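You operate a simulated robot arm through the tools that you are given. There is no shell and no other tool.

Carry out the task below with a simulated robot arm. There is one attempt and no reset: what you move stays moved.

JOB
Put some things from the dresser top away. At the end: the blue glasses case from the dresser top is in the small drawer by the vanity; the purple roller stands on top of the cream soap; the teal roller is on the beige coaster; the white tube (marked "HANDS") from the dresser top is in the small drawer by the vanity; whatever was shut is shut again. Leave all else as you found it, and nothing knocked over (what rides in a drawer may roll over).

The check looks at the end state, three seconds after you hand in, the way a careful person would. Anything else that was tipped, shoved, dropped, spilled or broken makes it a failure.

ROBOT AND FRAMES
A 6-joint arm with a two-finger parallel gripper, fixed in place. Base frame: the origin is at the foot of the arm, x ahead of it, y to its left, z up; the work surface is at about z = 0.85. Lengths are in m, angles in rad, forces in N, time in s.
With the tool pointing down near the work surface it reaches from about 0.26 to 0.68 m from the base axis. Its first joint turns from -1.152 to 1.152 rad. Payload 2.9 kg.
Tool frame: the origin (TCP) lies between the finger pads and is the grasp point; the fingertips stand 0.03 m ahead of it; z points along the fingers, y is the line along which they close. Largest opening 0.11 m; finger width 0.02, thickness 0.01; the body of the gripper, 0.048 by 0.112 m, starts 0.055 m behind the TCP.
Orientation is that of the tool frame in the base frame, as a unit quaternion [w, x, y, z]. With the fingers straight down and closing along the base's y, the tool's x points along the base's -x, its y along +y and its z along -z.

CONTROLS
- The arm moves only by the tool play_rows. Its argument "motion" is a list that holds one entry, the list of rows, each a list of 7 numbers: the shift along the tool's x, y, z in m, then the turn, a rotation vector about the tool's x, y, z in rad, then the gripper command, from -1 (fully open) to 1 (shut), values between in proportion. In form: [[[tx, ty, tz, wx, wy, wz, grip], ...]]. A call has 1 to 20 rows; each row is the pose to reach, as a shift and turn from the pose commanded when the call began, along the tool's axes at that moment. Each row takes 0.2 s and may step no farther than 0.05 m and 0.15 rad from the row before; otherwise, or with a gripper value out of range, the whole call is refused. A pose out of reach is approached as far as the arm can. The call stops where the force on the tool passes 40 N (or 10 N more than at its start, if that is more) or the arm is blocked; 0.2 s more then pass. Each finger travels about 0.108 m/s and halts on what it meets, pressing with about 21 N; the grip force reading is that of the motor and also rises with nothing between the fingers. The clock runs only during rows and for 0.2 s after the last one: add rows that repeat a pose to give the fingers time. The reply holds the time, the measured pose of the TCP, the force on the tool along the base axes, the opening and the grip force, in the units named above and with some noise, with the torque about the TCP (base axes, N m) and any sound that the robot's microphone picked up.
- Cameras (640 x 400 px; columns grow to the right, rows downward): "scene" is fixed at [0.0895, 0.4541, 1.3715]; the picture's right is [-0.53, -0.85, 0.00], its down [-0.58, 0.37, -0.73] and it looks along [0.61, -0.39, -0.69] (base axes); focal length 247 px, centre (320, 200). "wrist" rides on the gripper at [0.072, 0.017, -0.103] in the tool frame; the picture's right is [-0.23, 0.97, 0.00], its down [-0.76, -0.18, -0.62] and it looks along [-0.61, -0.14, 0.78] (tool axes); focal length 222 px, centre (320, 200). There is no depth. A picture from a camera that has moved, and an enlarged one, comes with that camera's place and axes in the base frame and with its lens.
- camera(camera): a new picture of that camera. The clock stands still meanwhile.
- close_up(camera, box): a new picture of the part [left, top, right, bottom] of that camera's present view, enlarged. The clock stands still meanwhile.
- sign_off(): hands the job in; it is judged then, once.

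Nothing tells you positions but the pictures and the camera data. Unless the task says otherwise, let go and move clear before handing in.

The tools are called after ">>>" by a JSON object that holds its "api" and its "payload". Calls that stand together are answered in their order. play_rows: Moves the arm, as the interface text tells. Its arguments: {"type":"object","properties":{"motion":{"type":"array","items":{"type":"array","items":{"type":"array","items":{"type":"number"}}}}},"required":["motion"]} The other tools are called the same way: camera (camera) takes a picture; close_up (camera, box) takes an enlarged picture of a part of a camera's view; sign_off () hands the job in.

At the start:

```text
time_s: 0.0
tcp_pos: [0.4449, 0.0784, 1.1275]
tool_rot: [-0.001, 0.001, 1.0, 0.0]
wrist_force: [0.1, -0.3, -0.1]
moment: [0.02, -0.02, 0.0]
grip_width: 0.1098
finger_force: 0.0
```

scene: 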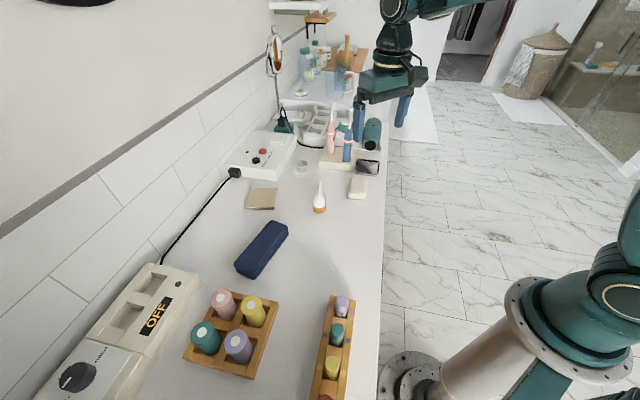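
wrist: 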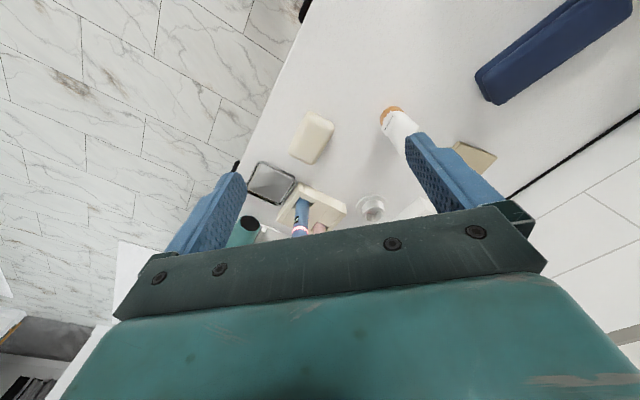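

I see a dresser top with a blue case, rollers in a wooden tray, a soap, a coaster, a white tube and two controller-like boxes. I'll look closer at the parts before moving.

>>> {"api": "close_up", "payload": {"camera": "scene", "box": [160, 260, 380, 400]}}

>>> {"api": "close_up", "payload": {"camera": "scene", "box": [220, 100, 400, 215]}}

>>> {"api": "close_up", "payload": {"camera": "scene", "box": [250, 0, 400, 100]}}

>>> {"api": "close_up", "payload": {"camera": "scene", "box": [0, 240, 220, 400]}}

```text
2.86 times, centred on (270, 330) of scene
camera zoom: at [0.0895, 0.4541, 1.3715], right [-0.53, -0.85, 0.0], down [-0.58, 0.37, -0.73], along [0.61, -0.39, -0.69], focal length 706 px, centre (463, -171)
```

zoom: 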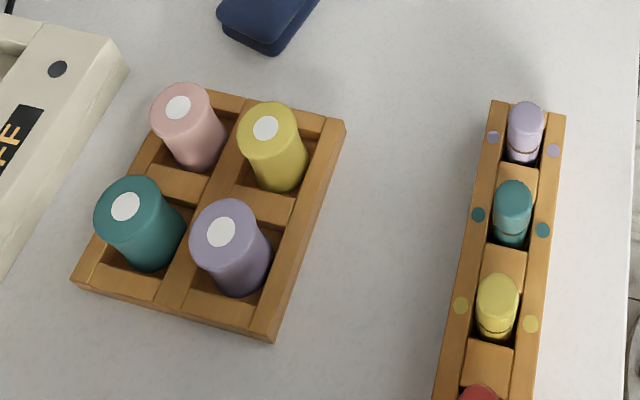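

```text
3.48 times, centred on (310, 158) of scene
camera zoom: at [0.0895, 0.4541, 1.3715], right [-0.53, -0.85, 0.0], down [-0.58, 0.37, -0.73], along [0.61, -0.39, -0.69], focal length 859 px, centre (355, 348)
```

zoom: 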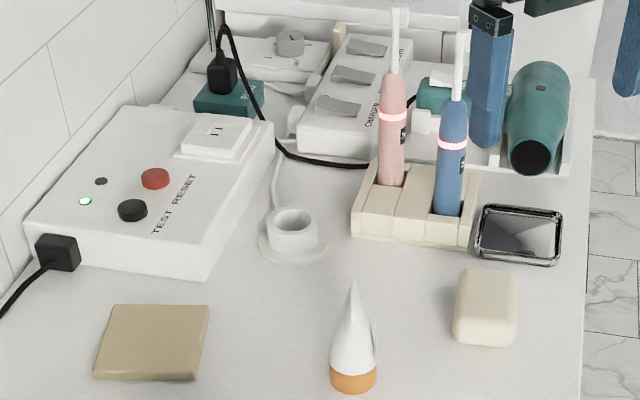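

```text
4.00 times, centred on (325, 50) of scene
camera zoom: at [0.0895, 0.4541, 1.3715], right [-0.53, -0.85, 0.0], down [-0.58, 0.37, -0.73], along [0.61, -0.39, -0.69], focal length 988 px, centre (300, 800)
```

zoom: 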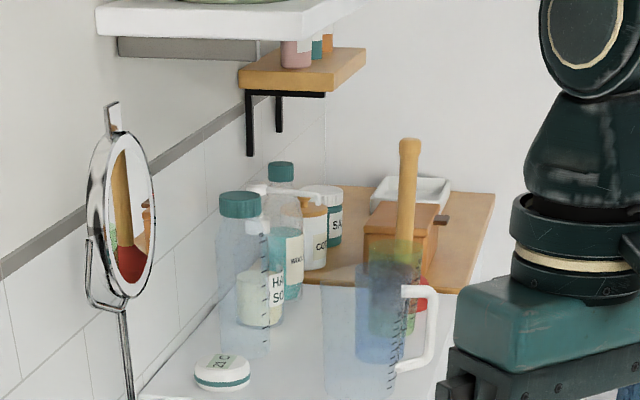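

```text
2.50 times, centred on (110, 320) of scene
camera zoom: at [0.0895, 0.4541, 1.3715], right [-0.53, -0.85, 0.0], down [-0.58, 0.37, -0.73], along [0.61, -0.39, -0.69], focal length 617 px, centre (845, -100)
```

zoom: 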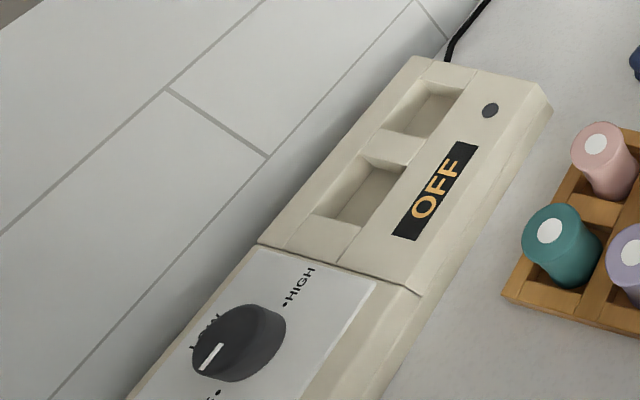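

The drawer isn't visible yet. I'll zoom into the dresser's front edge in the wrist view, where dark bits stick out.

>>> {"api": "close_up", "payload": {"camera": "wrist", "box": [200, 0, 360, 100]}}

>>> {"api": "close_up", "payload": {"camera": "wrist", "box": [180, 100, 500, 300]}}

>>> {"api": "close_up", "payload": {"camera": "scene", "box": [330, 130, 640, 400]}}

```text
4.00 times, centred on (280, 50) of wrist
camera zoom: at [0.3713, 0.0943, 1.231], right [0.23, 0.97, 0.0], down [0.76, -0.18, 0.62], along [0.61, -0.14, -0.78], focal length 888 px, centre (480, 800)
```

zoom: 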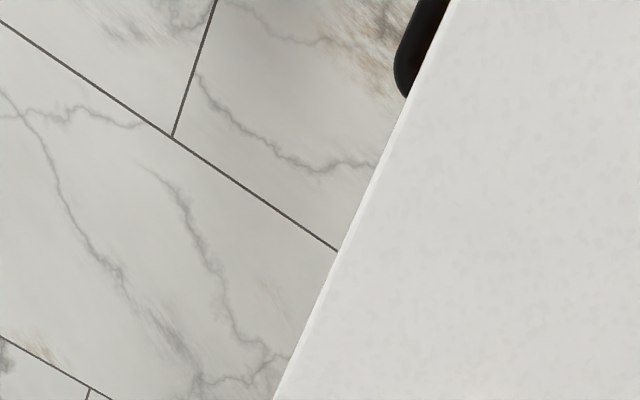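

```text
2.00 times, centred on (340, 200) of wrist
camera zoom: at [0.3713, 0.0943, 1.231], right [0.23, 0.97, 0.0], down [0.76, -0.18, 0.62], along [0.61, -0.14, -0.78], focal length 444 px, centre (280, 200)
```

zoom: 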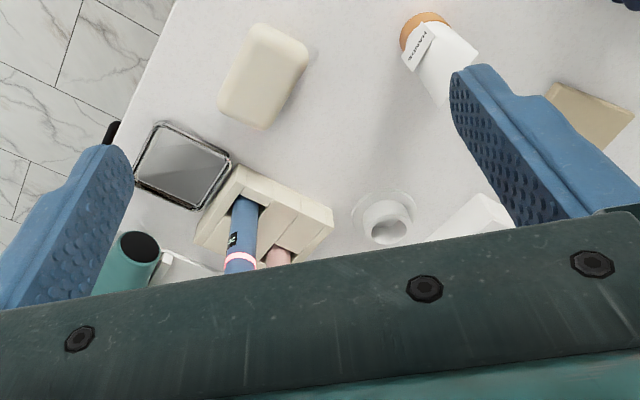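

```text
1.48 times, centred on (485, 265) of scene
camera zoom: at [0.0895, 0.4541, 1.3715], right [-0.53, -0.85, 0.0], down [-0.58, 0.37, -0.73], along [0.61, -0.39, -0.69], focal length 366 px, centre (76, 104)
```

zoom: 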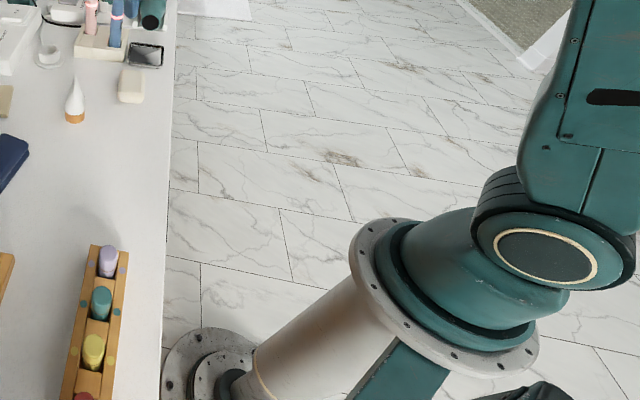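

The dark bits look like handles on the dresser's front face, just under the top edge. I'll swing the wrist camera out in front of the dresser to look back at its front.

>>> {"api": "play_rows", "payload": {"motion": [[[0, -0.045, 0, 0, 0, -0.133, -1], [0, -0.09, 0, 0, 0, -0.266, -1], [0, -0.135, 0, 0, 0, -0.4, -1], [0, -0.18, 0, 0, 0, -0.533, -1], [0, -0.225, 0, 0, 0, -0.667, -1], [0, -0.27, 0, 0, 0, -0.8, -1], [0, -0.27, 0, 0, 0, -0.8, -1]]]}}

>>> {"api": "camera", "payload": {"camera": "wrist"}}

>>> {"api": "camera", "payload": {"camera": "scene"}}

```text
time_s: 1.6
tcp_pos: [0.4457, -0.1937, 1.1269]
tool_rot: [0.0, -0.389, 0.921, 0.0]
wrist_force: [-0.5, 0.2, -0.7]
moment: [-0.01, -0.03, -0.02]
grip_width: 0.1102
finger_force: 0.0
```

```text
taken
camera wrist: at [0.3812, -0.2344, 1.2297], right [-0.54, 0.84, 0.0], down [0.66, 0.42, 0.62], along [0.52, 0.34, -0.78], focal length 222 px, centre (320, 200)
```

wrist: 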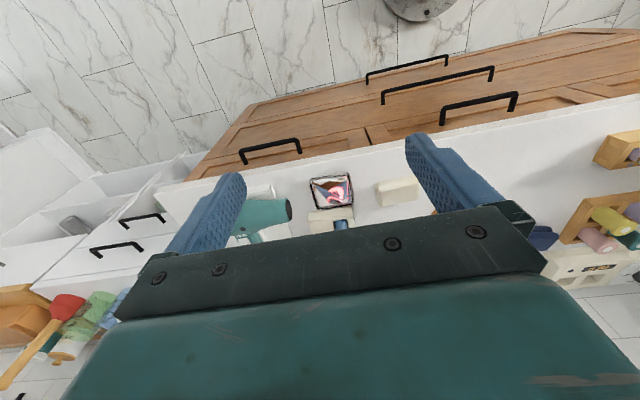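

```text
taken
```

scene: 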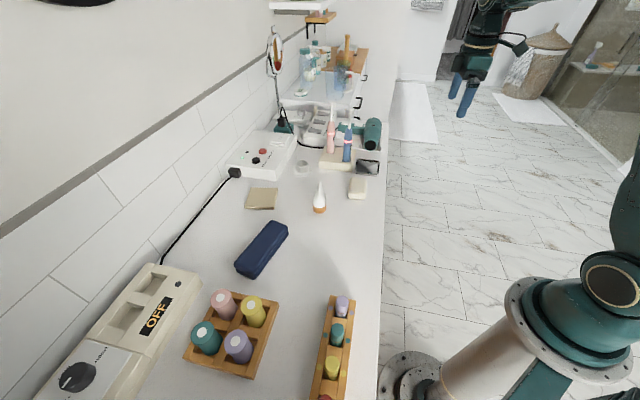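

The wooden dresser has several black-handled drawers, and a white vanity unit with drawers lies beyond it, at the left of this picture. I'll zoom in on both.

>>> {"api": "close_up", "payload": {"camera": "wrist", "box": [0, 110, 240, 300]}}

>>> {"api": "close_up", "payload": {"camera": "wrist", "box": [180, 30, 640, 200]}}

>>> {"api": "close_up", "payload": {"camera": "scene", "box": [280, 20, 400, 100]}}

```text
2.11 times, centred on (120, 205) of wrist
camera zoom: at [0.3812, -0.2344, 1.2297], right [-0.54, 0.84, 0.0], down [0.66, 0.42, 0.62], along [0.52, 0.34, -0.78], focal length 468 px, centre (741, 190)
```

zoom: 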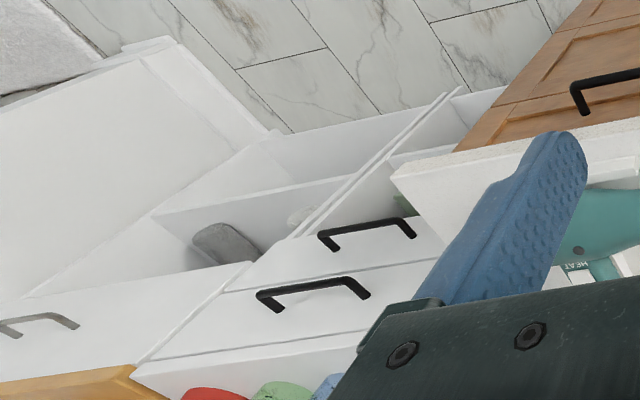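

```text
1.39 times, centred on (410, 115) of wrist
camera zoom: at [0.3812, -0.2344, 1.2297], right [-0.54, 0.84, 0.0], down [0.66, 0.42, 0.62], along [0.52, 0.34, -0.78], focal length 309 px, centre (195, 318)
```

zoom: 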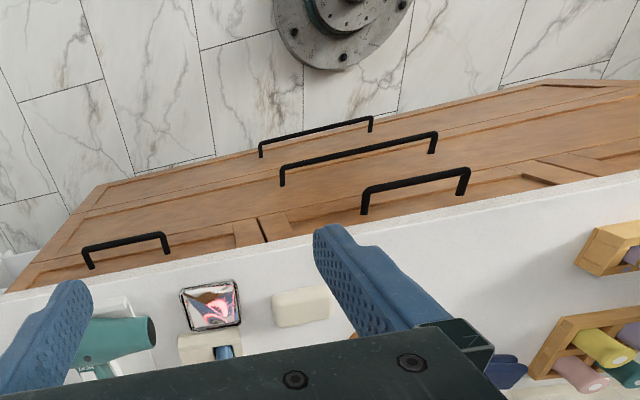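

```text
5.00 times, centred on (340, 60) of scene
camera zoom: at [0.0896, 0.4541, 1.3715], right [-0.53, -0.85, 0.0], down [-0.58, 0.37, -0.73], along [0.61, -0.39, -0.69], focal length 1234 px, centre (220, 900)
```

zoom: 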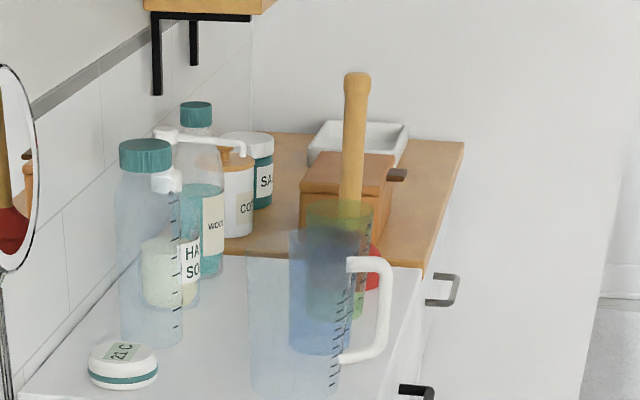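

The small top drawer at the far end of the dresser (next to the white vanity) looks like the target; the vanity's own drawers would be over 1 m away. I'll lower the camera and get a better view of its front and handle.

>>> {"api": "play_rows", "payload": {"motion": [[[0.03, 0, 0.03, 0, 0, 0, -1], [0.06, -0.01, 0.06, 0, 0, 0, -1], [0.09, -0.02, 0.09, 0, 0, 0, -1], [0.11, -0.03, 0.12, 0, 0, 0, -1], [0.11, -0.03, 0.12, 0, 0, 0, -1]]]}}

>>> {"api": "camera", "payload": {"camera": "wrist"}}

```text
time_s: 2.8
tcp_pos: [0.3886, -0.2935, 1.007]
tool_rot: [0.001, -0.39, 0.921, 0.0]
wrist_force: [0.0, 0.8, 0.3]
moment: [-0.03, 0.03, -0.01]
grip_width: 0.1101
finger_force: 0.1
```

```text
taken
camera wrist: at [0.3246, -0.3327, 1.1112], right [-0.54, 0.84, 0.0], down [0.66, 0.42, 0.62], along [0.52, 0.34, -0.78], focal length 222 px, centre (320, 200)
```

wrist: 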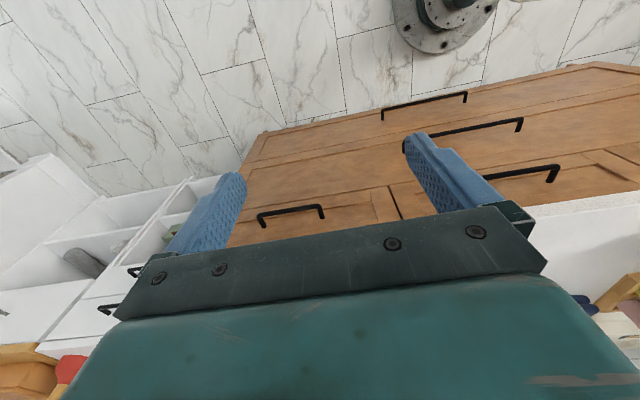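

>>> {"api": "close_up", "payload": {"camera": "wrist", "box": [0, 130, 250, 360]}}

>>> {"api": "close_up", "payload": {"camera": "wrist", "box": [200, 120, 440, 260]}}

```text
1.74 times, centred on (125, 245) of wrist
camera zoom: at [0.3246, -0.3327, 1.1112], right [-0.54, 0.84, 0.0], down [0.66, 0.42, 0.62], along [0.52, 0.34, -0.78], focal length 386 px, centre (659, 122)
```

zoom: 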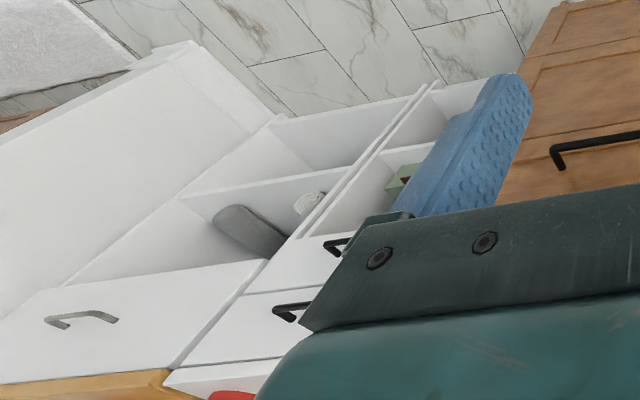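

```text
2.67 times, centred on (320, 190) of wrist
camera zoom: at [0.3246, -0.3327, 1.1112], right [-0.54, 0.84, 0.0], down [0.66, 0.42, 0.62], along [0.52, 0.34, -0.78], focal length 592 px, centre (320, 227)
```

zoom: 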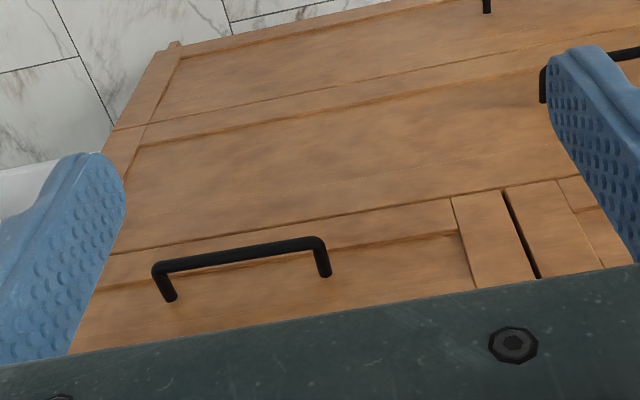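

The small drawer's handle bar runs from about (0.69, -0.27) to (0.585, -0.16) at z ≈ 0.74, and stands about 3 cm off the front. I'll turn the gripper so it points horizontally at the drawer front with the fingers closing vertically.

>>> {"api": "play_rows", "payload": {"motion": [[[-0.004, -0.0045, 0.006, -0.0806, -0.0806, 0.0806, -1], [-0.008, -0.009, 0.012, -0.1612, -0.1612, 0.1612, -1], [-0.012, -0.0135, 0.018, -0.2418, -0.2418, 0.2418, -1], [-0.016, -0.018, 0.024, -0.3224, -0.3224, 0.3224, -1], [-0.02, -0.0225, 0.03, -0.403, -0.403, 0.403, -1], [-0.024, -0.027, 0.036, -0.4836, -0.4836, 0.4836, -1], [-0.028, -0.0315, 0.042, -0.5642, -0.5642, 0.5642, -1], [-0.032, -0.036, 0.048, -0.6448, -0.6448, 0.6448, -1], [-0.036, -0.0405, 0.054, -0.7254, -0.7254, 0.7254, -1], [-0.04, -0.045, 0.06, -0.806, -0.806, 0.806, -1], [-0.044, -0.0495, 0.066, -0.8866, -0.8866, 0.8866, -1], [-0.048, -0.054, 0.072, -0.9672, -0.9672, 0.9672, -1], [-0.052, -0.0585, 0.078, -1.0478, -1.0478, 1.0478, -1], [-0.056, -0.063, 0.084, -1.1284, -1.1284, 1.1284, -1], [-0.06, -0.067, 0.087, -1.209, -1.209, 1.209, -1], [-0.06, -0.067, 0.087, -1.209, -1.209, 1.209, -1]]]}}

>>> {"api": "camera", "payload": {"camera": "wrist"}}

>>> {"api": "camera", "payload": {"camera": "scene"}}

```text
time_s: 6.2
tcp_pos: [0.5143, -0.22, 0.9094]
tool_rot: [0.272, 0.311, 0.688, 0.597]
wrist_force: [-0.4, 0.8, 0.5]
moment: [-0.03, 0.02, -0.01]
grip_width: 0.1097
finger_force: 0.1
out of reach, approached as far as the arm can: row 6, 7, 8, 9, 10, 11, 12, 13, 14, 15, 16
```

```text
taken
camera wrist: at [0.3894, -0.232, 0.9414], right [0.25, -0.08, 0.97], down [0.02, -1.0, -0.08], along [0.97, 0.04, -0.25], focal length 222 px, centre (320, 200)
```

wrist: 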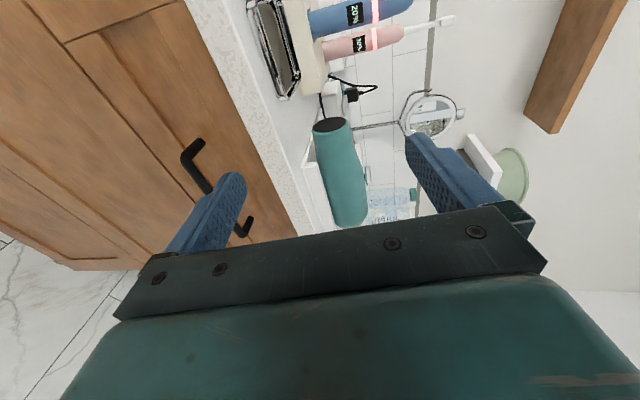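

```text
taken
```

scene: 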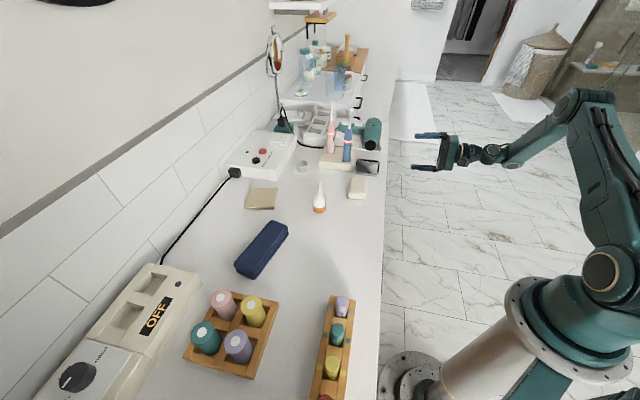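

The arm could not fully take that pose, though it ended with the gripper nearly horizontal and about 8 cm from where I asked. I'll yaw the tool back toward the arm's own direction, which should be easier to reach and still lets the fingers straddle the bar.

>>> {"api": "play_rows", "payload": {"motion": [[[0, 0, 0, 0, -0.1, 0, -1], [0, 0, 0, 0, -0.2, 0, -1], [0, 0, 0, 0, -0.3, 0, -1], [0, 0, 0, 0, -0.4, 0, -1], [0, 0, 0, 0, -0.5, 0, -1], [0, 0, 0, 0, -0.5, 0, -1]]]}}

>>> {"api": "camera", "payload": {"camera": "wrist"}}

>>> {"api": "camera", "payload": {"camera": "scene"}}

```text
time_s: 7.6
tcp_pos: [0.5123, -0.2196, 0.9084]
tool_rot: [0.436, 0.449, 0.6, 0.499]
wrist_force: [-0.4, 0.4, -0.4]
moment: [0.0, -0.03, -0.02]
grip_width: 0.11
finger_force: 0.0
```

```text
taken
camera wrist: at [0.3963, -0.1694, 0.9326], right [0.15, -0.12, 0.98], down [-0.46, -0.89, -0.04], along [0.88, -0.44, -0.19], focal length 222 px, centre (320, 200)
```

wrist: 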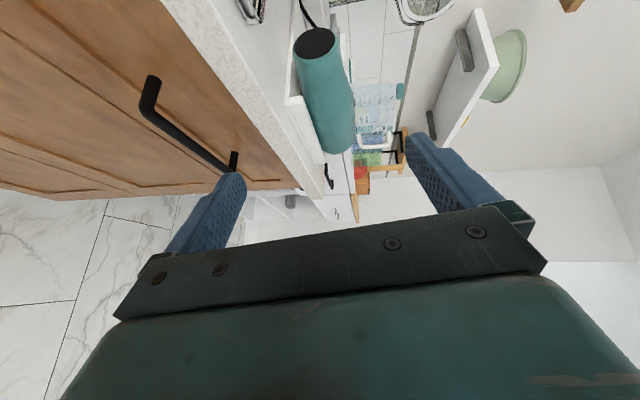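

```text
taken
```

scene: 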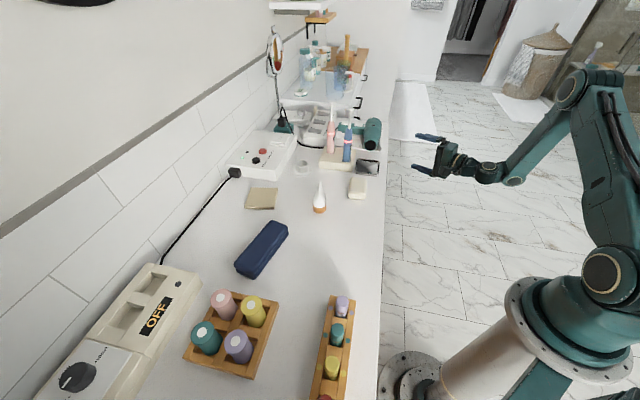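

>>> {"api": "close_up", "payload": {"camera": "wrist", "box": [100, 40, 340, 220]}}

```text
2.22 times, centred on (220, 130) of wrist
camera zoom: at [0.3963, -0.1694, 0.9326], right [0.15, -0.12, 0.98], down [-0.46, -0.89, -0.04], along [0.88, -0.44, -0.19], focal length 494 px, centre (542, 356)
```

zoom: 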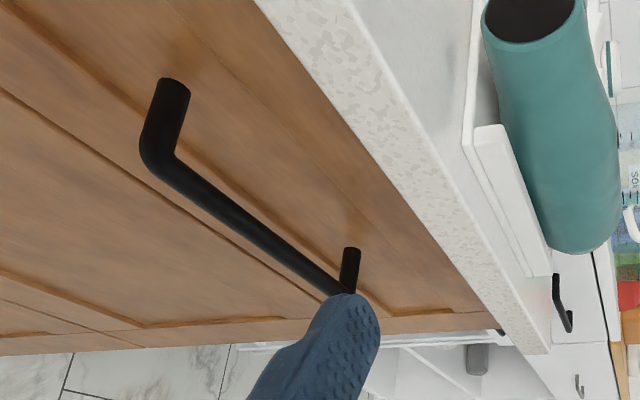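

The bar's centre line is at about n = 0.29, z ≈ 0.741, running parallel to the front. I'll lower the gripper to a spot just in front of the bar with the opening partly reduced.

>>> {"api": "play_rows", "payload": {"motion": [[[0.001, -0.038, 0.011, 0, 0, 0, -0.3], [0.002, -0.076, 0.022, 0, 0, 0, -0.3], [0.003, -0.114, 0.033, 0, 0, 0, -0.3], [0.0033, -0.1522, 0.043, 0, 0, 0, -0.3], [0.0033, -0.1522, 0.043, 0, 0, 0, -0.3]]]}}

>>> {"api": "camera", "payload": {"camera": "wrist"}}

>>> {"api": "camera", "payload": {"camera": "scene"}}

```text
time_s: 8.8
tcp_pos: [0.5365, -0.2234, 0.7526]
tool_rot: [0.435, 0.448, 0.6, 0.5]
wrist_force: [-0.1, -0.3, -1.2]
moment: [-0.01, 0.02, 0.01]
grip_width: 0.0714
finger_force: 0.1
```

```text
taken
camera wrist: at [0.4204, -0.1725, 0.7762], right [0.15, -0.13, 0.98], down [-0.46, -0.89, -0.04], along [0.88, -0.44, -0.19], focal length 222 px, centre (320, 200)
```

wrist: 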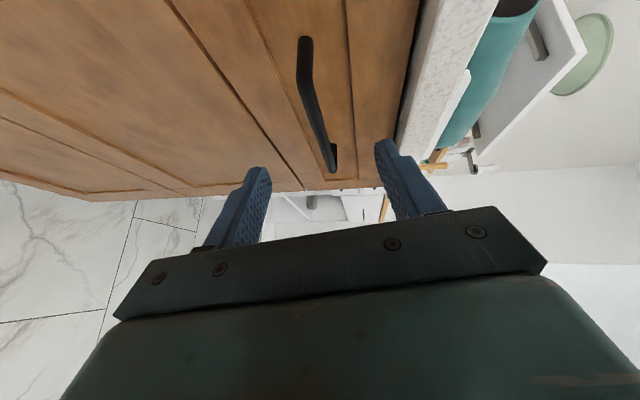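

```text
taken
```

scene: 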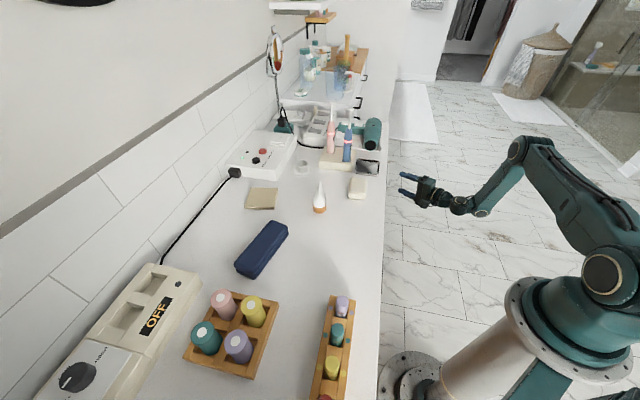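

>>> {"api": "play_rows", "payload": {"motion": [[[0, 0, 0.03, 0, 0, 0, -0.3], [0, 0, 0.06, 0, 0, 0, -0.3], [0.0005, -0.0005, 0.081, 0, 0, 0, -0.3], [0.0005, -0.0005, 0.081, 0, 0, 0, -0.3]]]}}

>>> {"api": "camera", "payload": {"camera": "wrist"}}

```text
time_s: 9.8
tcp_pos: [0.6154, -0.2037, 0.7413]
tool_rot: [0.434, 0.449, 0.599, 0.501]
wrist_force: [0.0, -0.4, -0.1]
moment: [0.01, -0.01, -0.03]
grip_width: 0.0714
finger_force: 0.1
```

```text
taken
camera wrist: at [0.4991, -0.154, 0.7663], right [0.15, -0.13, 0.98], down [-0.46, -0.89, -0.04], along [0.88, -0.44, -0.19], focal length 222 px, centre (320, 200)
```

wrist: 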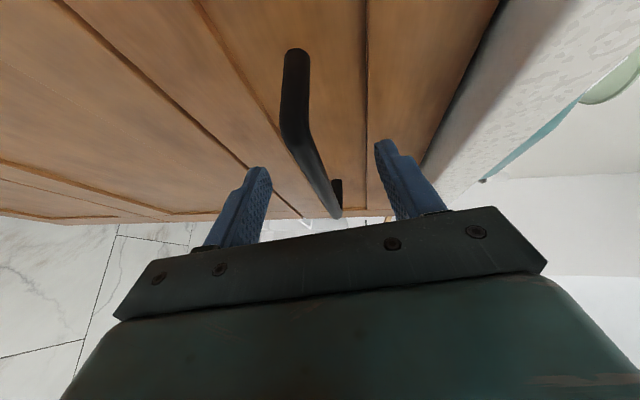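

The bar now lies between the two fingers. I'll close the gripper on it.

>>> {"api": "play_rows", "payload": {"motion": [[[0, 0, 0, 0, 0, 0, 1], [0, 0, 0, 0, 0, 0, 1], [0, 0, 0, 0, 0, 0, 1]]]}}

>>> {"api": "camera", "payload": {"camera": "wrist"}}

```text
time_s: 10.6
tcp_pos: [0.6144, -0.2048, 0.7417]
tool_rot: [0.435, 0.448, 0.601, 0.499]
wrist_force: [4.3, -2.4, -7.5]
moment: [-0.36, -0.21, 0.08]
grip_width: 0.0118
finger_force: 44.7
```

```text
taken
camera wrist: at [0.4988, -0.1542, 0.7656], right [0.15, -0.12, 0.98], down [-0.46, -0.89, -0.04], along [0.88, -0.44, -0.19], focal length 222 px, centre (320, 200)
```

wrist: 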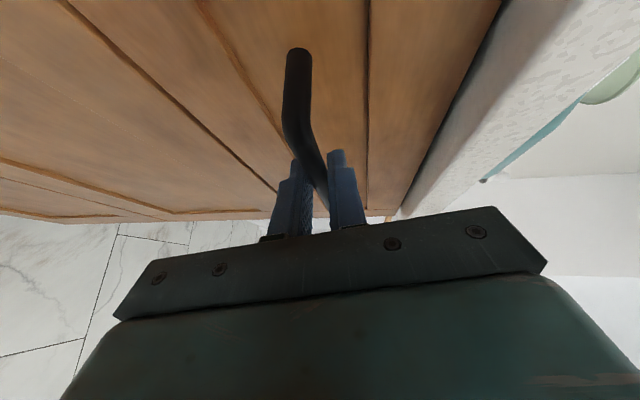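

>>> {"api": "play_rows", "payload": {"motion": [[[-0.0109, -0.0029, -0.0165, 0, 0, 0, 1], [-0.0218, -0.0057, -0.033, 0, 0, 0, 1], [-0.0328, -0.0086, -0.0495, 0, 0, 0, 1], [-0.0437, -0.0114, -0.066, 0, 0, 0, 1]]]}}

>>> {"api": "camera", "payload": {"camera": "wrist"}}

>>> {"api": "camera", "payload": {"camera": "scene"}}

```text
time_s: 11.6
tcp_pos: [0.5605, -0.2591, 0.7411]
tool_rot: [0.433, 0.447, 0.6, 0.503]
wrist_force: [-19.0, 21.5, 7.0]
moment: [-0.26, -0.43, -0.59]
grip_width: 0.0118
finger_force: 45.2
```

```text
taken
camera wrist: at [0.4429, -0.2105, 0.7655], right [0.15, -0.13, 0.98], down [-0.45, -0.89, -0.05], along [0.88, -0.43, -0.19], focal length 222 px, centre (320, 200)
```

wrist: 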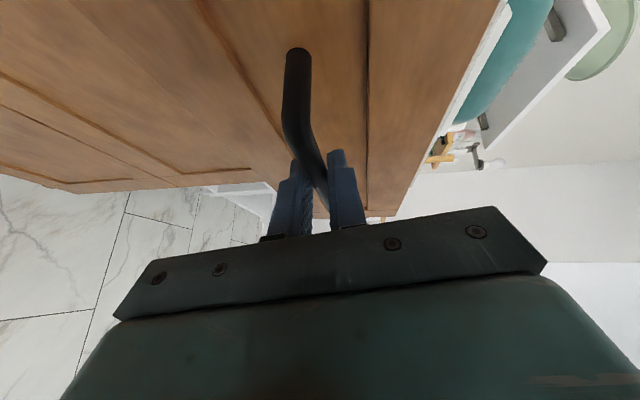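

```text
taken
```

scene: 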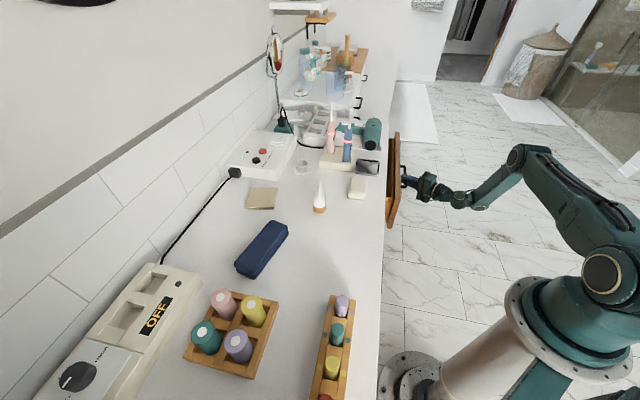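

The drawer is opening; some sideways force shows my pull line is off by a degree or so. I'll correct the line and keep pulling.

>>> {"api": "play_rows", "payload": {"motion": [[[-0.0082, -0.0024, -0.0143, 0, 0, 0, 1], [-0.0189, -0.0052, -0.0309, 0, 0, 0, 1], [-0.0296, -0.0081, -0.0476, 0, 0, 0, 1], [-0.0403, -0.011, -0.0642, 0, 0, 0, 1]]]}}

>>> {"api": "camera", "payload": {"camera": "scene"}}

```text
time_s: 12.6
tcp_pos: [0.5038, -0.3147, 0.7415]
tool_rot: [0.434, 0.449, 0.6, 0.5]
wrist_force: [-14.6, 13.2, -2.5]
moment: [-0.31, -0.17, 0.31]
grip_width: 0.0119
finger_force: 45.0
```

```text
taken
```

scene: 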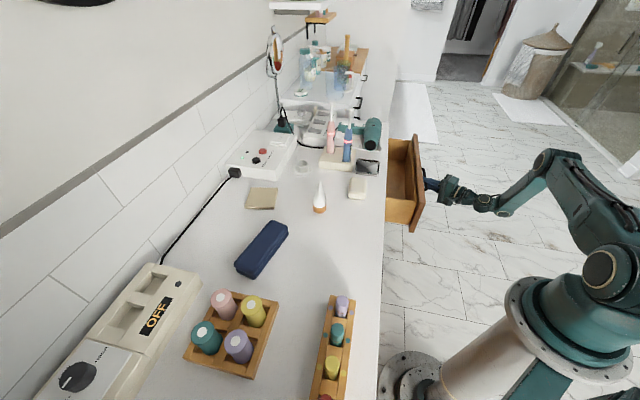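

>>> {"api": "play_rows", "payload": {"motion": [[[-0.0124, -0.0035, -0.0208, 0, 0, 0, 1], [-0.0257, -0.0071, -0.0417, 0, 0, 0, 1], [-0.0257, -0.0071, -0.0417, 0, 0, 0, 1]]]}}

>>> {"api": "close_up", "payload": {"camera": "scene", "box": [330, 100, 490, 260]}}

```text
time_s: 13.4
tcp_pos: [0.4702, -0.35, 0.7409]
tool_rot: [0.435, 0.449, 0.6, 0.5]
wrist_force: [-17.0, 15.1, -0.8]
moment: [-0.31, -0.33, -0.11]
grip_width: 0.0119
finger_force: 45.0
```

```text
2.50 times, centred on (410, 180) of scene
camera zoom: at [0.0892, 0.4544, 1.3714], right [-0.53, -0.85, 0.0], down [-0.58, 0.37, -0.73], along [0.61, -0.39, -0.69], focal length 617 px, centre (95, 250)
```

zoom: 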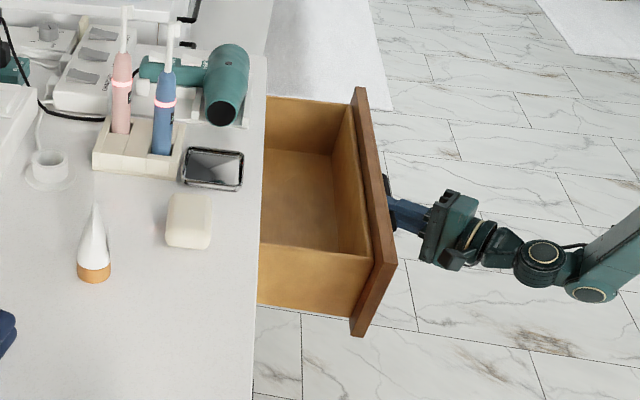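

The drawer is open about 20 cm, empty inside. I'll release the handle, back off and rise.

>>> {"api": "play_rows", "payload": {"motion": [[[0, 0, 0, 0, 0, 0, -0.3], [0, 0, 0, 0, 0, 0, -0.3], [0, 0, -0.03, 0, 0, 0, -0.3], [0, 0, -0.06, 0, 0, 0, -0.3], [-0.0038, 0.0495, -0.066, 0, 0, 0, -0.3], [-0.0075, 0.099, -0.072, 0, 0, 0, -0.3], [-0.0113, 0.1485, -0.078, 0, 0, 0, -0.3], [-0.015, 0.198, -0.085, 0, 0, 0, -0.3], [-0.019, 0.247, -0.091, 0, 0, 0, -0.3]]]}}

>>> {"api": "camera", "payload": {"camera": "scene"}}

>>> {"api": "camera", "payload": {"camera": "wrist"}}

```text
refused: row 8 steps farther than a row can; nothing moved
```

```text
taken
```

scene: 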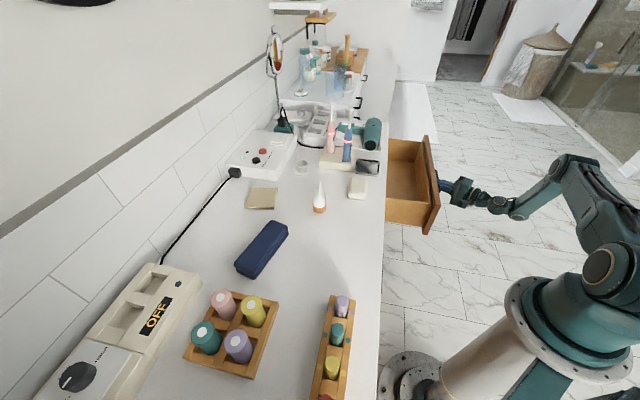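

```text
taken
camera wrist: at [0.354, -0.2993, 0.7655], right [0.15, -0.13, 0.98], down [-0.46, -0.89, -0.04], along [0.88, -0.44, -0.19], focal length 222 px, centre (320, 200)
```

wrist: 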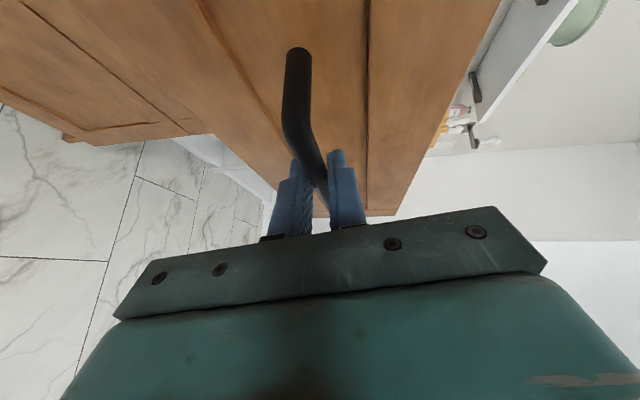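

>>> {"api": "play_rows", "payload": {"motion": [[[0, 0, 0, 0, 0, 0, -0.3], [0, 0, 0, 0, 0, 0, -0.3], [0, 0, -0.03, 0, 0, 0, -0.3], [0, 0, -0.06, 0, 0, 0, -0.3], [-0.0034, 0.0446, -0.0655, 0, 0, 0, -0.3], [-0.0068, 0.0891, -0.071, 0, 0, 0, -0.3], [-0.0101, 0.1337, -0.0766, 0, 0, 0, -0.3], [-0.0135, 0.1782, -0.0821, 0, 0, 0, -0.3], [-0.0169, 0.2228, -0.0877, 0, 0, 0, -0.3], [-0.0203, 0.2673, -0.0932, 0, 0, 0, -0.3]]]}}

>>> {"api": "camera", "payload": {"camera": "scene"}}

>>> {"api": "camera", "payload": {"camera": "wrist"}}

```text
time_s: 14.7
tcp_pos: [0.4509, -0.3459, 0.7797]
tool_rot: [0.43, 0.459, 0.608, 0.485]
wrist_force: [8.0, -10.3, -29.0]
moment: [-0.71, -0.07, -0.41]
grip_width: 0.0857
finger_force: 13.8
out of reach, approached as far as the arm can: row 3, 4, 5, 6
stopped in row 6: the force on the tool passed its limit at 61 N (the readings are from after the stop); the commanded pose is now the measured one
```

```text
taken
```

scene: 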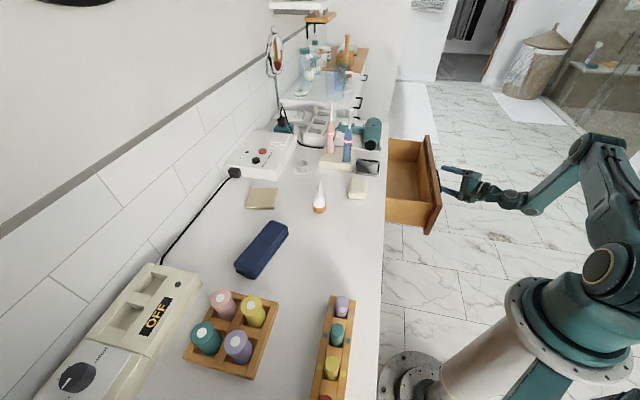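

```text
taken
camera wrist: at [0.3367, -0.2931, 0.808], right [0.19, -0.12, 0.98], down [-0.47, -0.88, -0.02], along [0.86, -0.45, -0.22], focal length 222 px, centre (320, 200)
```

wrist: 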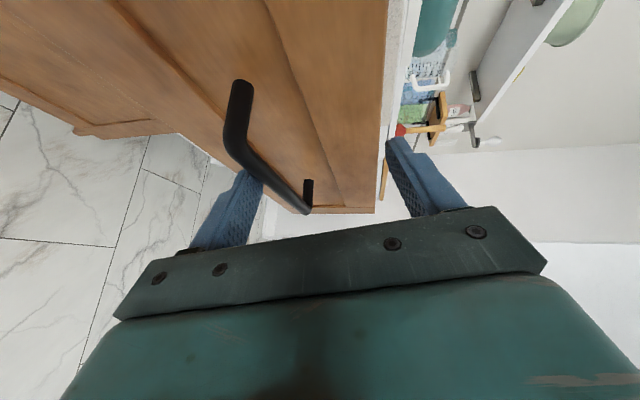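

Backing straight out was not reachable, so on the way up the lower finger caught under the handle; the drawer looks unharmed. I'll lower to release the contact, then back out while yawing the tool toward the arm's reachable side.

>>> {"api": "play_rows", "payload": {"motion": [[[0.0015, -0.0197, 0.0032, 0, 0, 0, -0.4], [0.0027, -0.0345, 0.0056, 0, 0, 0, -0.4], [0.0036, -0.036, -0.004, 0, -0.12, 0, -0.4], [0.0045, -0.0375, -0.014, 0, -0.24, 0, -0.4], [0.0054, -0.039, -0.024, 0, -0.36, 0, -0.4], [0.0062, -0.0406, -0.0341, 0, -0.48, 0, -0.4], [0.0153, -0.043, -0.0525, 0, -0.55, 0, -0.4], [0.0153, -0.043, -0.0525, 0, -0.55, 0, -0.4]]]}}

>>> {"api": "camera", "payload": {"camera": "scene"}}

>>> {"api": "camera", "payload": {"camera": "wrist"}}

```text
time_s: 16.5
tcp_pos: [0.4229, -0.385, 0.7475]
tool_rot: [0.578, 0.572, 0.468, 0.346]
wrist_force: [-0.4, -0.2, 0.2]
moment: [0.02, -0.03, -0.01]
grip_width: 0.077
finger_force: 0.1
out of reach, approached as far as the arm can: row 6, 7, 8
```

```text
taken
```

scene: 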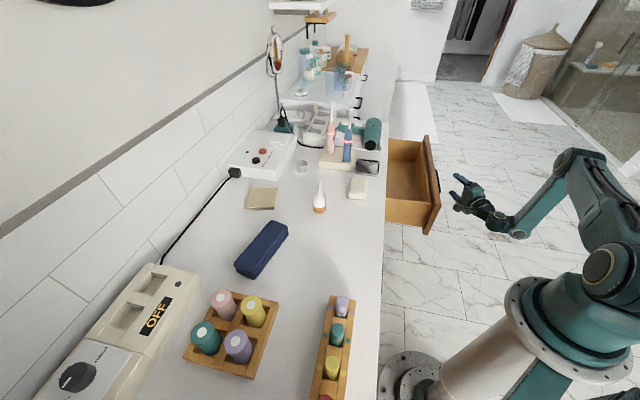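

```text
taken
camera wrist: at [0.3503, -0.2805, 0.7625], right [0.06, -0.11, 0.99], down [-0.85, -0.52, -0.01], along [0.52, -0.85, -0.12], focal length 222 px, centre (320, 200)
```

wrist: 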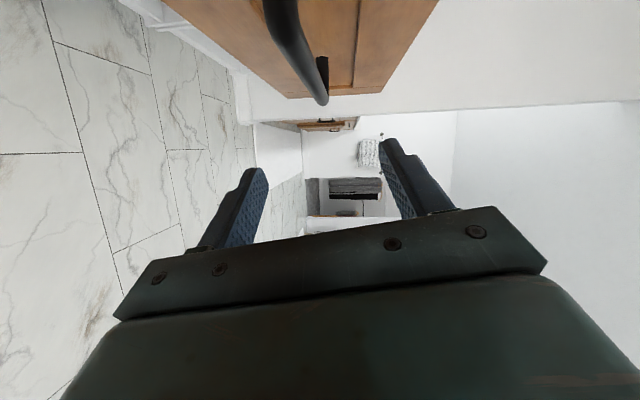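

The gripper is now clear of the handle. I'll rise straight up.

>>> {"api": "play_rows", "payload": {"motion": [[[-0.0063, 0.0427, -0.004, 0, 0, 0, -0.4], [-0.0126, 0.0854, -0.008, 0, 0, 0, -0.4], [-0.0189, 0.128, -0.012, 0, 0, 0, -0.4], [-0.0252, 0.1707, -0.016, 0, 0, 0, -0.4], [-0.0315, 0.2134, -0.02, 0, 0, 0, -0.4], [-0.0378, 0.2561, -0.024, 0, 0, 0, -0.4], [-0.0378, 0.2561, -0.024, 0, 0, 0, -0.4]]]}}

>>> {"api": "camera", "payload": {"camera": "scene"}}

```text
time_s: 18.1
tcp_pos: [0.4219, -0.3873, 1.0089]
tool_rot: [0.579, 0.572, 0.465, 0.348]
wrist_force: [-0.5, 1.0, 0.1]
moment: [0.0, -0.03, -0.01]
grip_width: 0.0771
finger_force: 0.1
```

```text
taken
```

scene: 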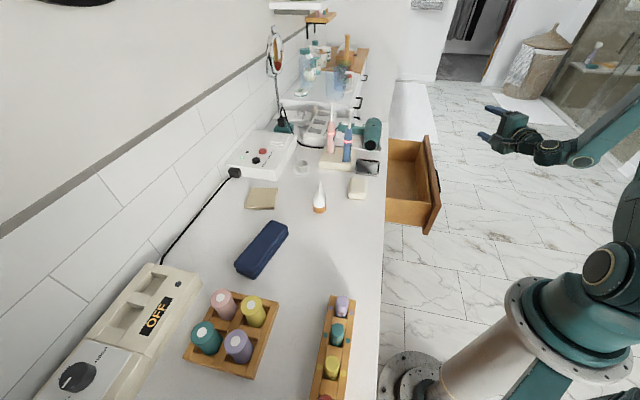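

Now I'll turn the gripper to point straight down again.

>>> {"api": "play_rows", "payload": {"motion": [[[0.0056, 0.0061, 0.0025, 0.1476, 0.0105, 0.0121, -0.4], [0.0111, 0.0123, 0.0051, 0.2951, 0.0211, 0.0242, -0.4], [0.0167, 0.0184, 0.0076, 0.4427, 0.0316, 0.0363, -0.4], [0.0222, 0.0246, 0.0102, 0.5902, 0.0422, 0.0484, -0.4], [0.0278, 0.0307, 0.0127, 0.7378, 0.0527, 0.0606, -0.4], [0.0334, 0.0368, 0.0152, 0.8853, 0.0632, 0.0727, -0.4], [0.0389, 0.043, 0.0178, 1.0329, 0.0738, 0.0848, -0.4], [0.0445, 0.0491, 0.0203, 1.1804, 0.0843, 0.0969, -0.4], [0.05, 0.0553, 0.0229, 1.328, 0.0949, 0.109, -0.4], [0.0556, 0.0614, 0.0254, 1.4755, 0.1054, 0.1211, -0.4], [0.0556, 0.0614, 0.0254, 1.4755, 0.1054, 0.1211, -0.4]]]}}

>>> {"api": "camera", "payload": {"camera": "wrist"}}

>>> {"api": "camera", "payload": {"camera": "scene"}}

```text
time_s: 20.5
tcp_pos: [0.4707, -0.3364, 1.0586]
tool_rot: [0.002, 0.819, 0.573, 0.002]
wrist_force: [-1.3, 0.8, -0.1]
moment: [0.0, 0.01, -0.01]
grip_width: 0.0771
finger_force: 0.0
```

```text
taken
camera wrist: at [0.5096, -0.2742, 1.1623], right [0.84, -0.55, 0.0], down [-0.43, -0.65, 0.62], along [-0.34, -0.52, -0.78], focal length 222 px, centre (320, 200)
```

wrist: 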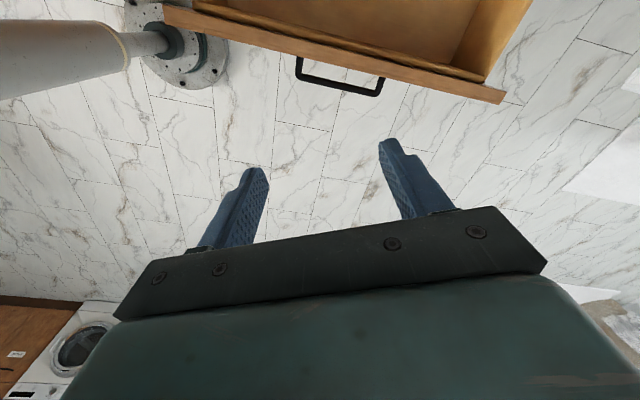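

```text
taken
```

scene: 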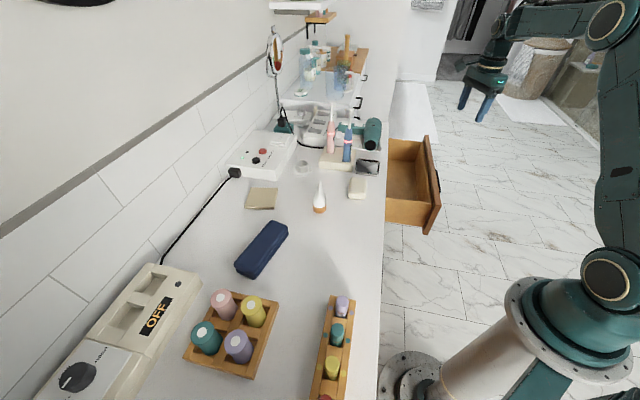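

>>> {"api": "close_up", "payload": {"camera": "scene", "box": [210, 170, 370, 290]}}

```text
3.33 times, centred on (290, 230) of scene
camera zoom: at [0.0895, 0.4541, 1.3715], right [-0.53, -0.85, 0.0], down [-0.58, 0.37, -0.73], along [0.61, -0.39, -0.69], focal length 823 px, centre (420, 100)
```

zoom: 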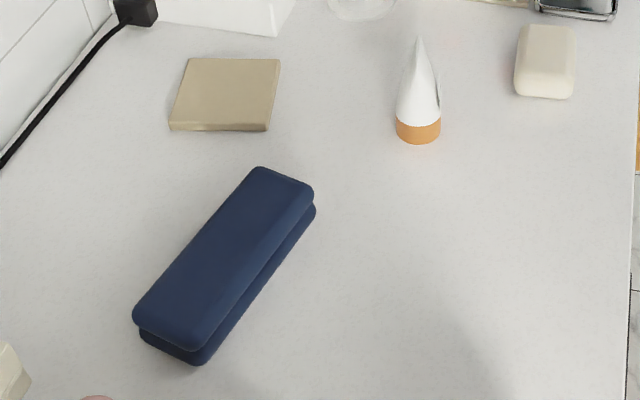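

The blue case centre is at about (0.464, 0.382), its long axis at about -58°, roughly 16 × 6 cm. I'll travel high over to it with the closing axis turned across its width.

>>> {"api": "play_rows", "payload": {"motion": [[[0.042, -0.0158, -0.005, 0, 0, -0.056, -0.4], [0.084, -0.0316, -0.01, 0, 0, -0.1125, -0.4], [0.126, -0.0474, -0.015, 0, 0, -0.1688, -0.5], [0.168, -0.0632, -0.02, 0, 0, -0.225, -0.6], [0.21, -0.079, -0.02, 0, 0, -0.2813, -0.7], [0.252, -0.0948, -0.02, 0, 0, -0.3375, -0.8], [0.2941, -0.1106, -0.02, 0, 0, -0.3938, -0.9], [0.3361, -0.1264, -0.02, 0, 0, -0.45, -1], [0.3781, -0.1421, -0.02, 0, 0, -0.5063, -1], [0.4201, -0.1579, -0.02, 0, 0, -0.5625, -1], [0.4621, -0.1737, -0.02, 0, 0, -0.6188, -1], [0.5041, -0.1895, -0.02, 0, 0, -0.675, -1], [0.5461, -0.2053, -0.02, 0, 0, -0.7313, -1], [0.5882, -0.2211, -0.02, 0, 0, -0.7875, -1], [0.6302, -0.2369, -0.02, 0, 0, -0.8438, -1], [0.6722, -0.2527, -0.02, 0, 0, -0.9, -1], [0.6722, -0.2527, -0.02, 0, 0, -0.9, -1]]]}}

>>> {"api": "camera", "payload": {"camera": "wrist"}}

>>> {"api": "camera", "payload": {"camera": "scene"}}

```text
time_s: 24.1
tcp_pos: [0.4626, 0.3814, 1.0763]
tool_rot: [0.003, 0.488, 0.873, 0.001]
wrist_force: [0.2, 0.0, -0.3]
moment: [0.0, -0.01, -0.01]
grip_width: 0.1101
finger_force: 0.0
```

```text
taken
camera wrist: at [0.4373, 0.4524, 1.1794], right [0.95, 0.32, 0.0], down [0.24, -0.74, 0.63], along [0.2, -0.59, -0.78], focal length 222 px, centre (320, 200)
```

wrist: 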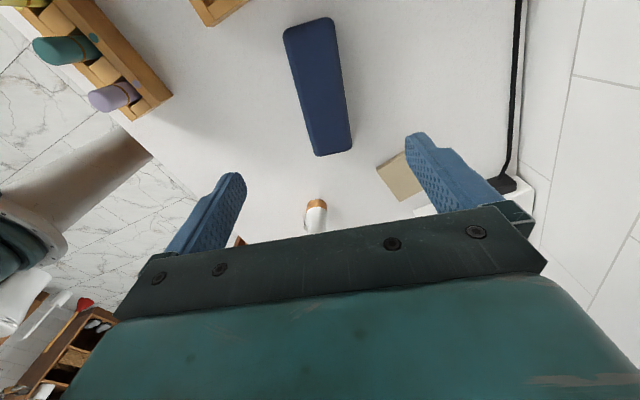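

```text
taken
```

scene: 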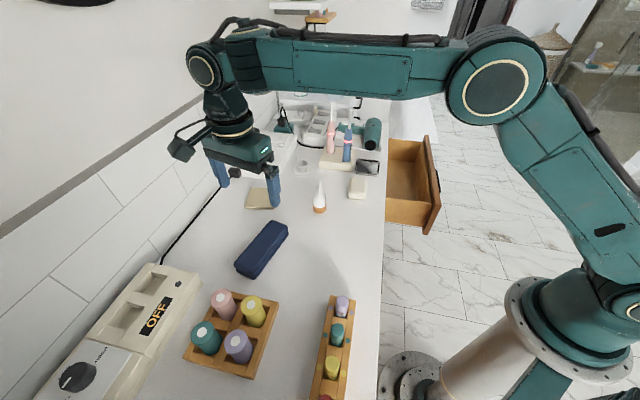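

The case is right under the gripper and the angle matches. I'll descend and grip it.

>>> {"api": "play_rows", "payload": {"motion": [[[0, 0.001, 0.04, 0, 0, 0, -1], [-0.001, 0.002, 0.08, 0, 0, 0, -1], [-0.001, 0.002, 0.12, 0, 0, 0, -1], [-0.001, 0.002, 0.15, 0, 0, 0, -1], [-0.001, 0.002, 0.175, 0, 0, 0, -1], [-0.001, 0.002, 0.187, 0, 0, 0, -1], [-0.001, 0.002, 0.187, 0, 0, 0, -1]]]}}

>>> {"api": "camera", "payload": {"camera": "wrist"}}

>>> {"api": "camera", "payload": {"camera": "scene"}}

```text
time_s: 25.7
tcp_pos: [0.4667, 0.382, 0.8906]
tool_rot: [0.003, 0.489, 0.872, 0.001]
wrist_force: [-0.3, -0.5, -0.1]
moment: [0.03, -0.04, 0.02]
grip_width: 0.1103
finger_force: 0.0
```

```text
taken
camera wrist: at [0.4419, 0.4527, 0.9939], right [0.95, 0.32, 0.01], down [0.24, -0.74, 0.62], along [0.2, -0.59, -0.78], focal length 222 px, centre (320, 200)
```

wrist: 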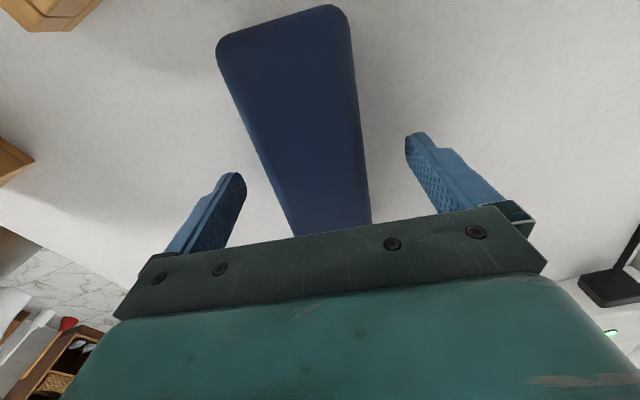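

```text
taken
```

scene: 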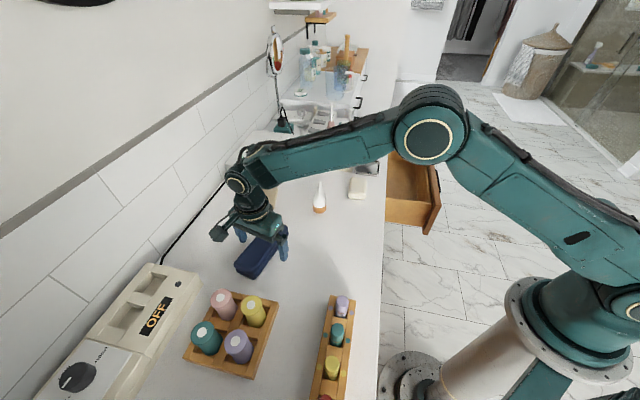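

>>> {"api": "play_rows", "payload": {"motion": [[[0, 0, 0.004, 0, 0, 0, -0.5], [0, 0, 0.004, 0, 0, 0, 0.5], [0, 0, 0.004, 0, 0, 0, 1], [0, 0, 0.004, 0, 0, 0, 1], [0, 0, 0.004, 0, 0, 0, 1]]]}}

```text
time_s: 26.9
tcp_pos: [0.4654, 0.3804, 0.887]
tool_rot: [0.002, 0.489, 0.872, 0.002]
wrist_force: [0.6, -0.4, -0.7]
moment: [0.02, 0.0, 0.0]
grip_width: 0.0577
finger_force: 21.6
```

>>> {"api": "play_rows", "payload": {"motion": [[[0, 0, -0.03, 0, 0, 0, 1], [0, 0, -0.07, 0, 0, 0, 1], [0, 0, -0.11, 0, 0, 0, 1], [0, 0, -0.15, 0, 0, 0, 1], [0, 0, -0.19, 0, 0, 0, 1], [0, 0, -0.19, 0, 0, 0, 1]]]}}

>>> {"api": "camera", "payload": {"camera": "wrist"}}

>>> {"api": "camera", "payload": {"camera": "scene"}}

```text
time_s: 28.3
tcp_pos: [0.4647, 0.3841, 1.0784]
tool_rot: [0.002, 0.489, 0.873, 0.0]
wrist_force: [0.4, -0.1, -1.3]
moment: [0.03, 0.0, -0.05]
grip_width: 0.0574
finger_force: 21.5
```

```text
taken
camera wrist: at [0.4396, 0.4549, 1.1814], right [0.95, 0.32, 0.0], down [0.24, -0.74, 0.62], along [0.2, -0.59, -0.78], focal length 222 px, centre (320, 200)
```

wrist: 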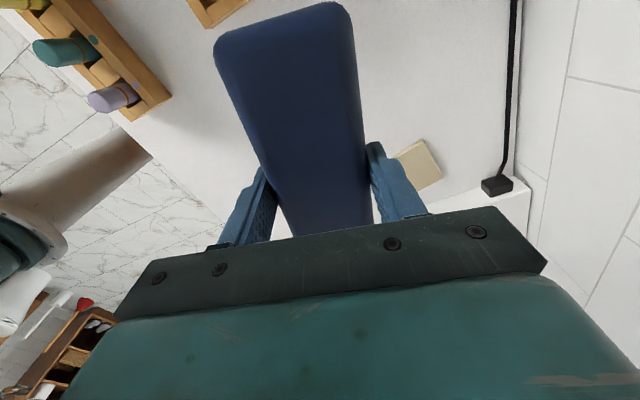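

```text
taken
```

scene: 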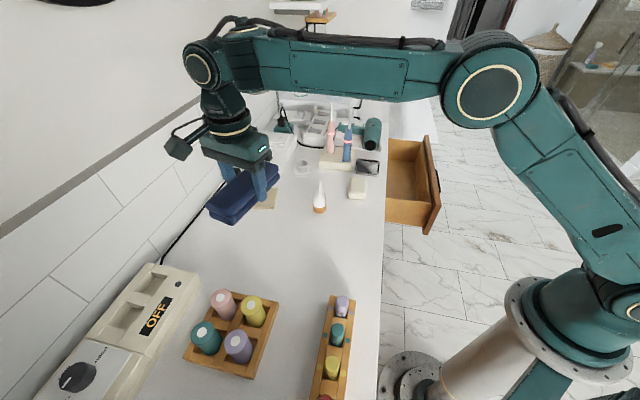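

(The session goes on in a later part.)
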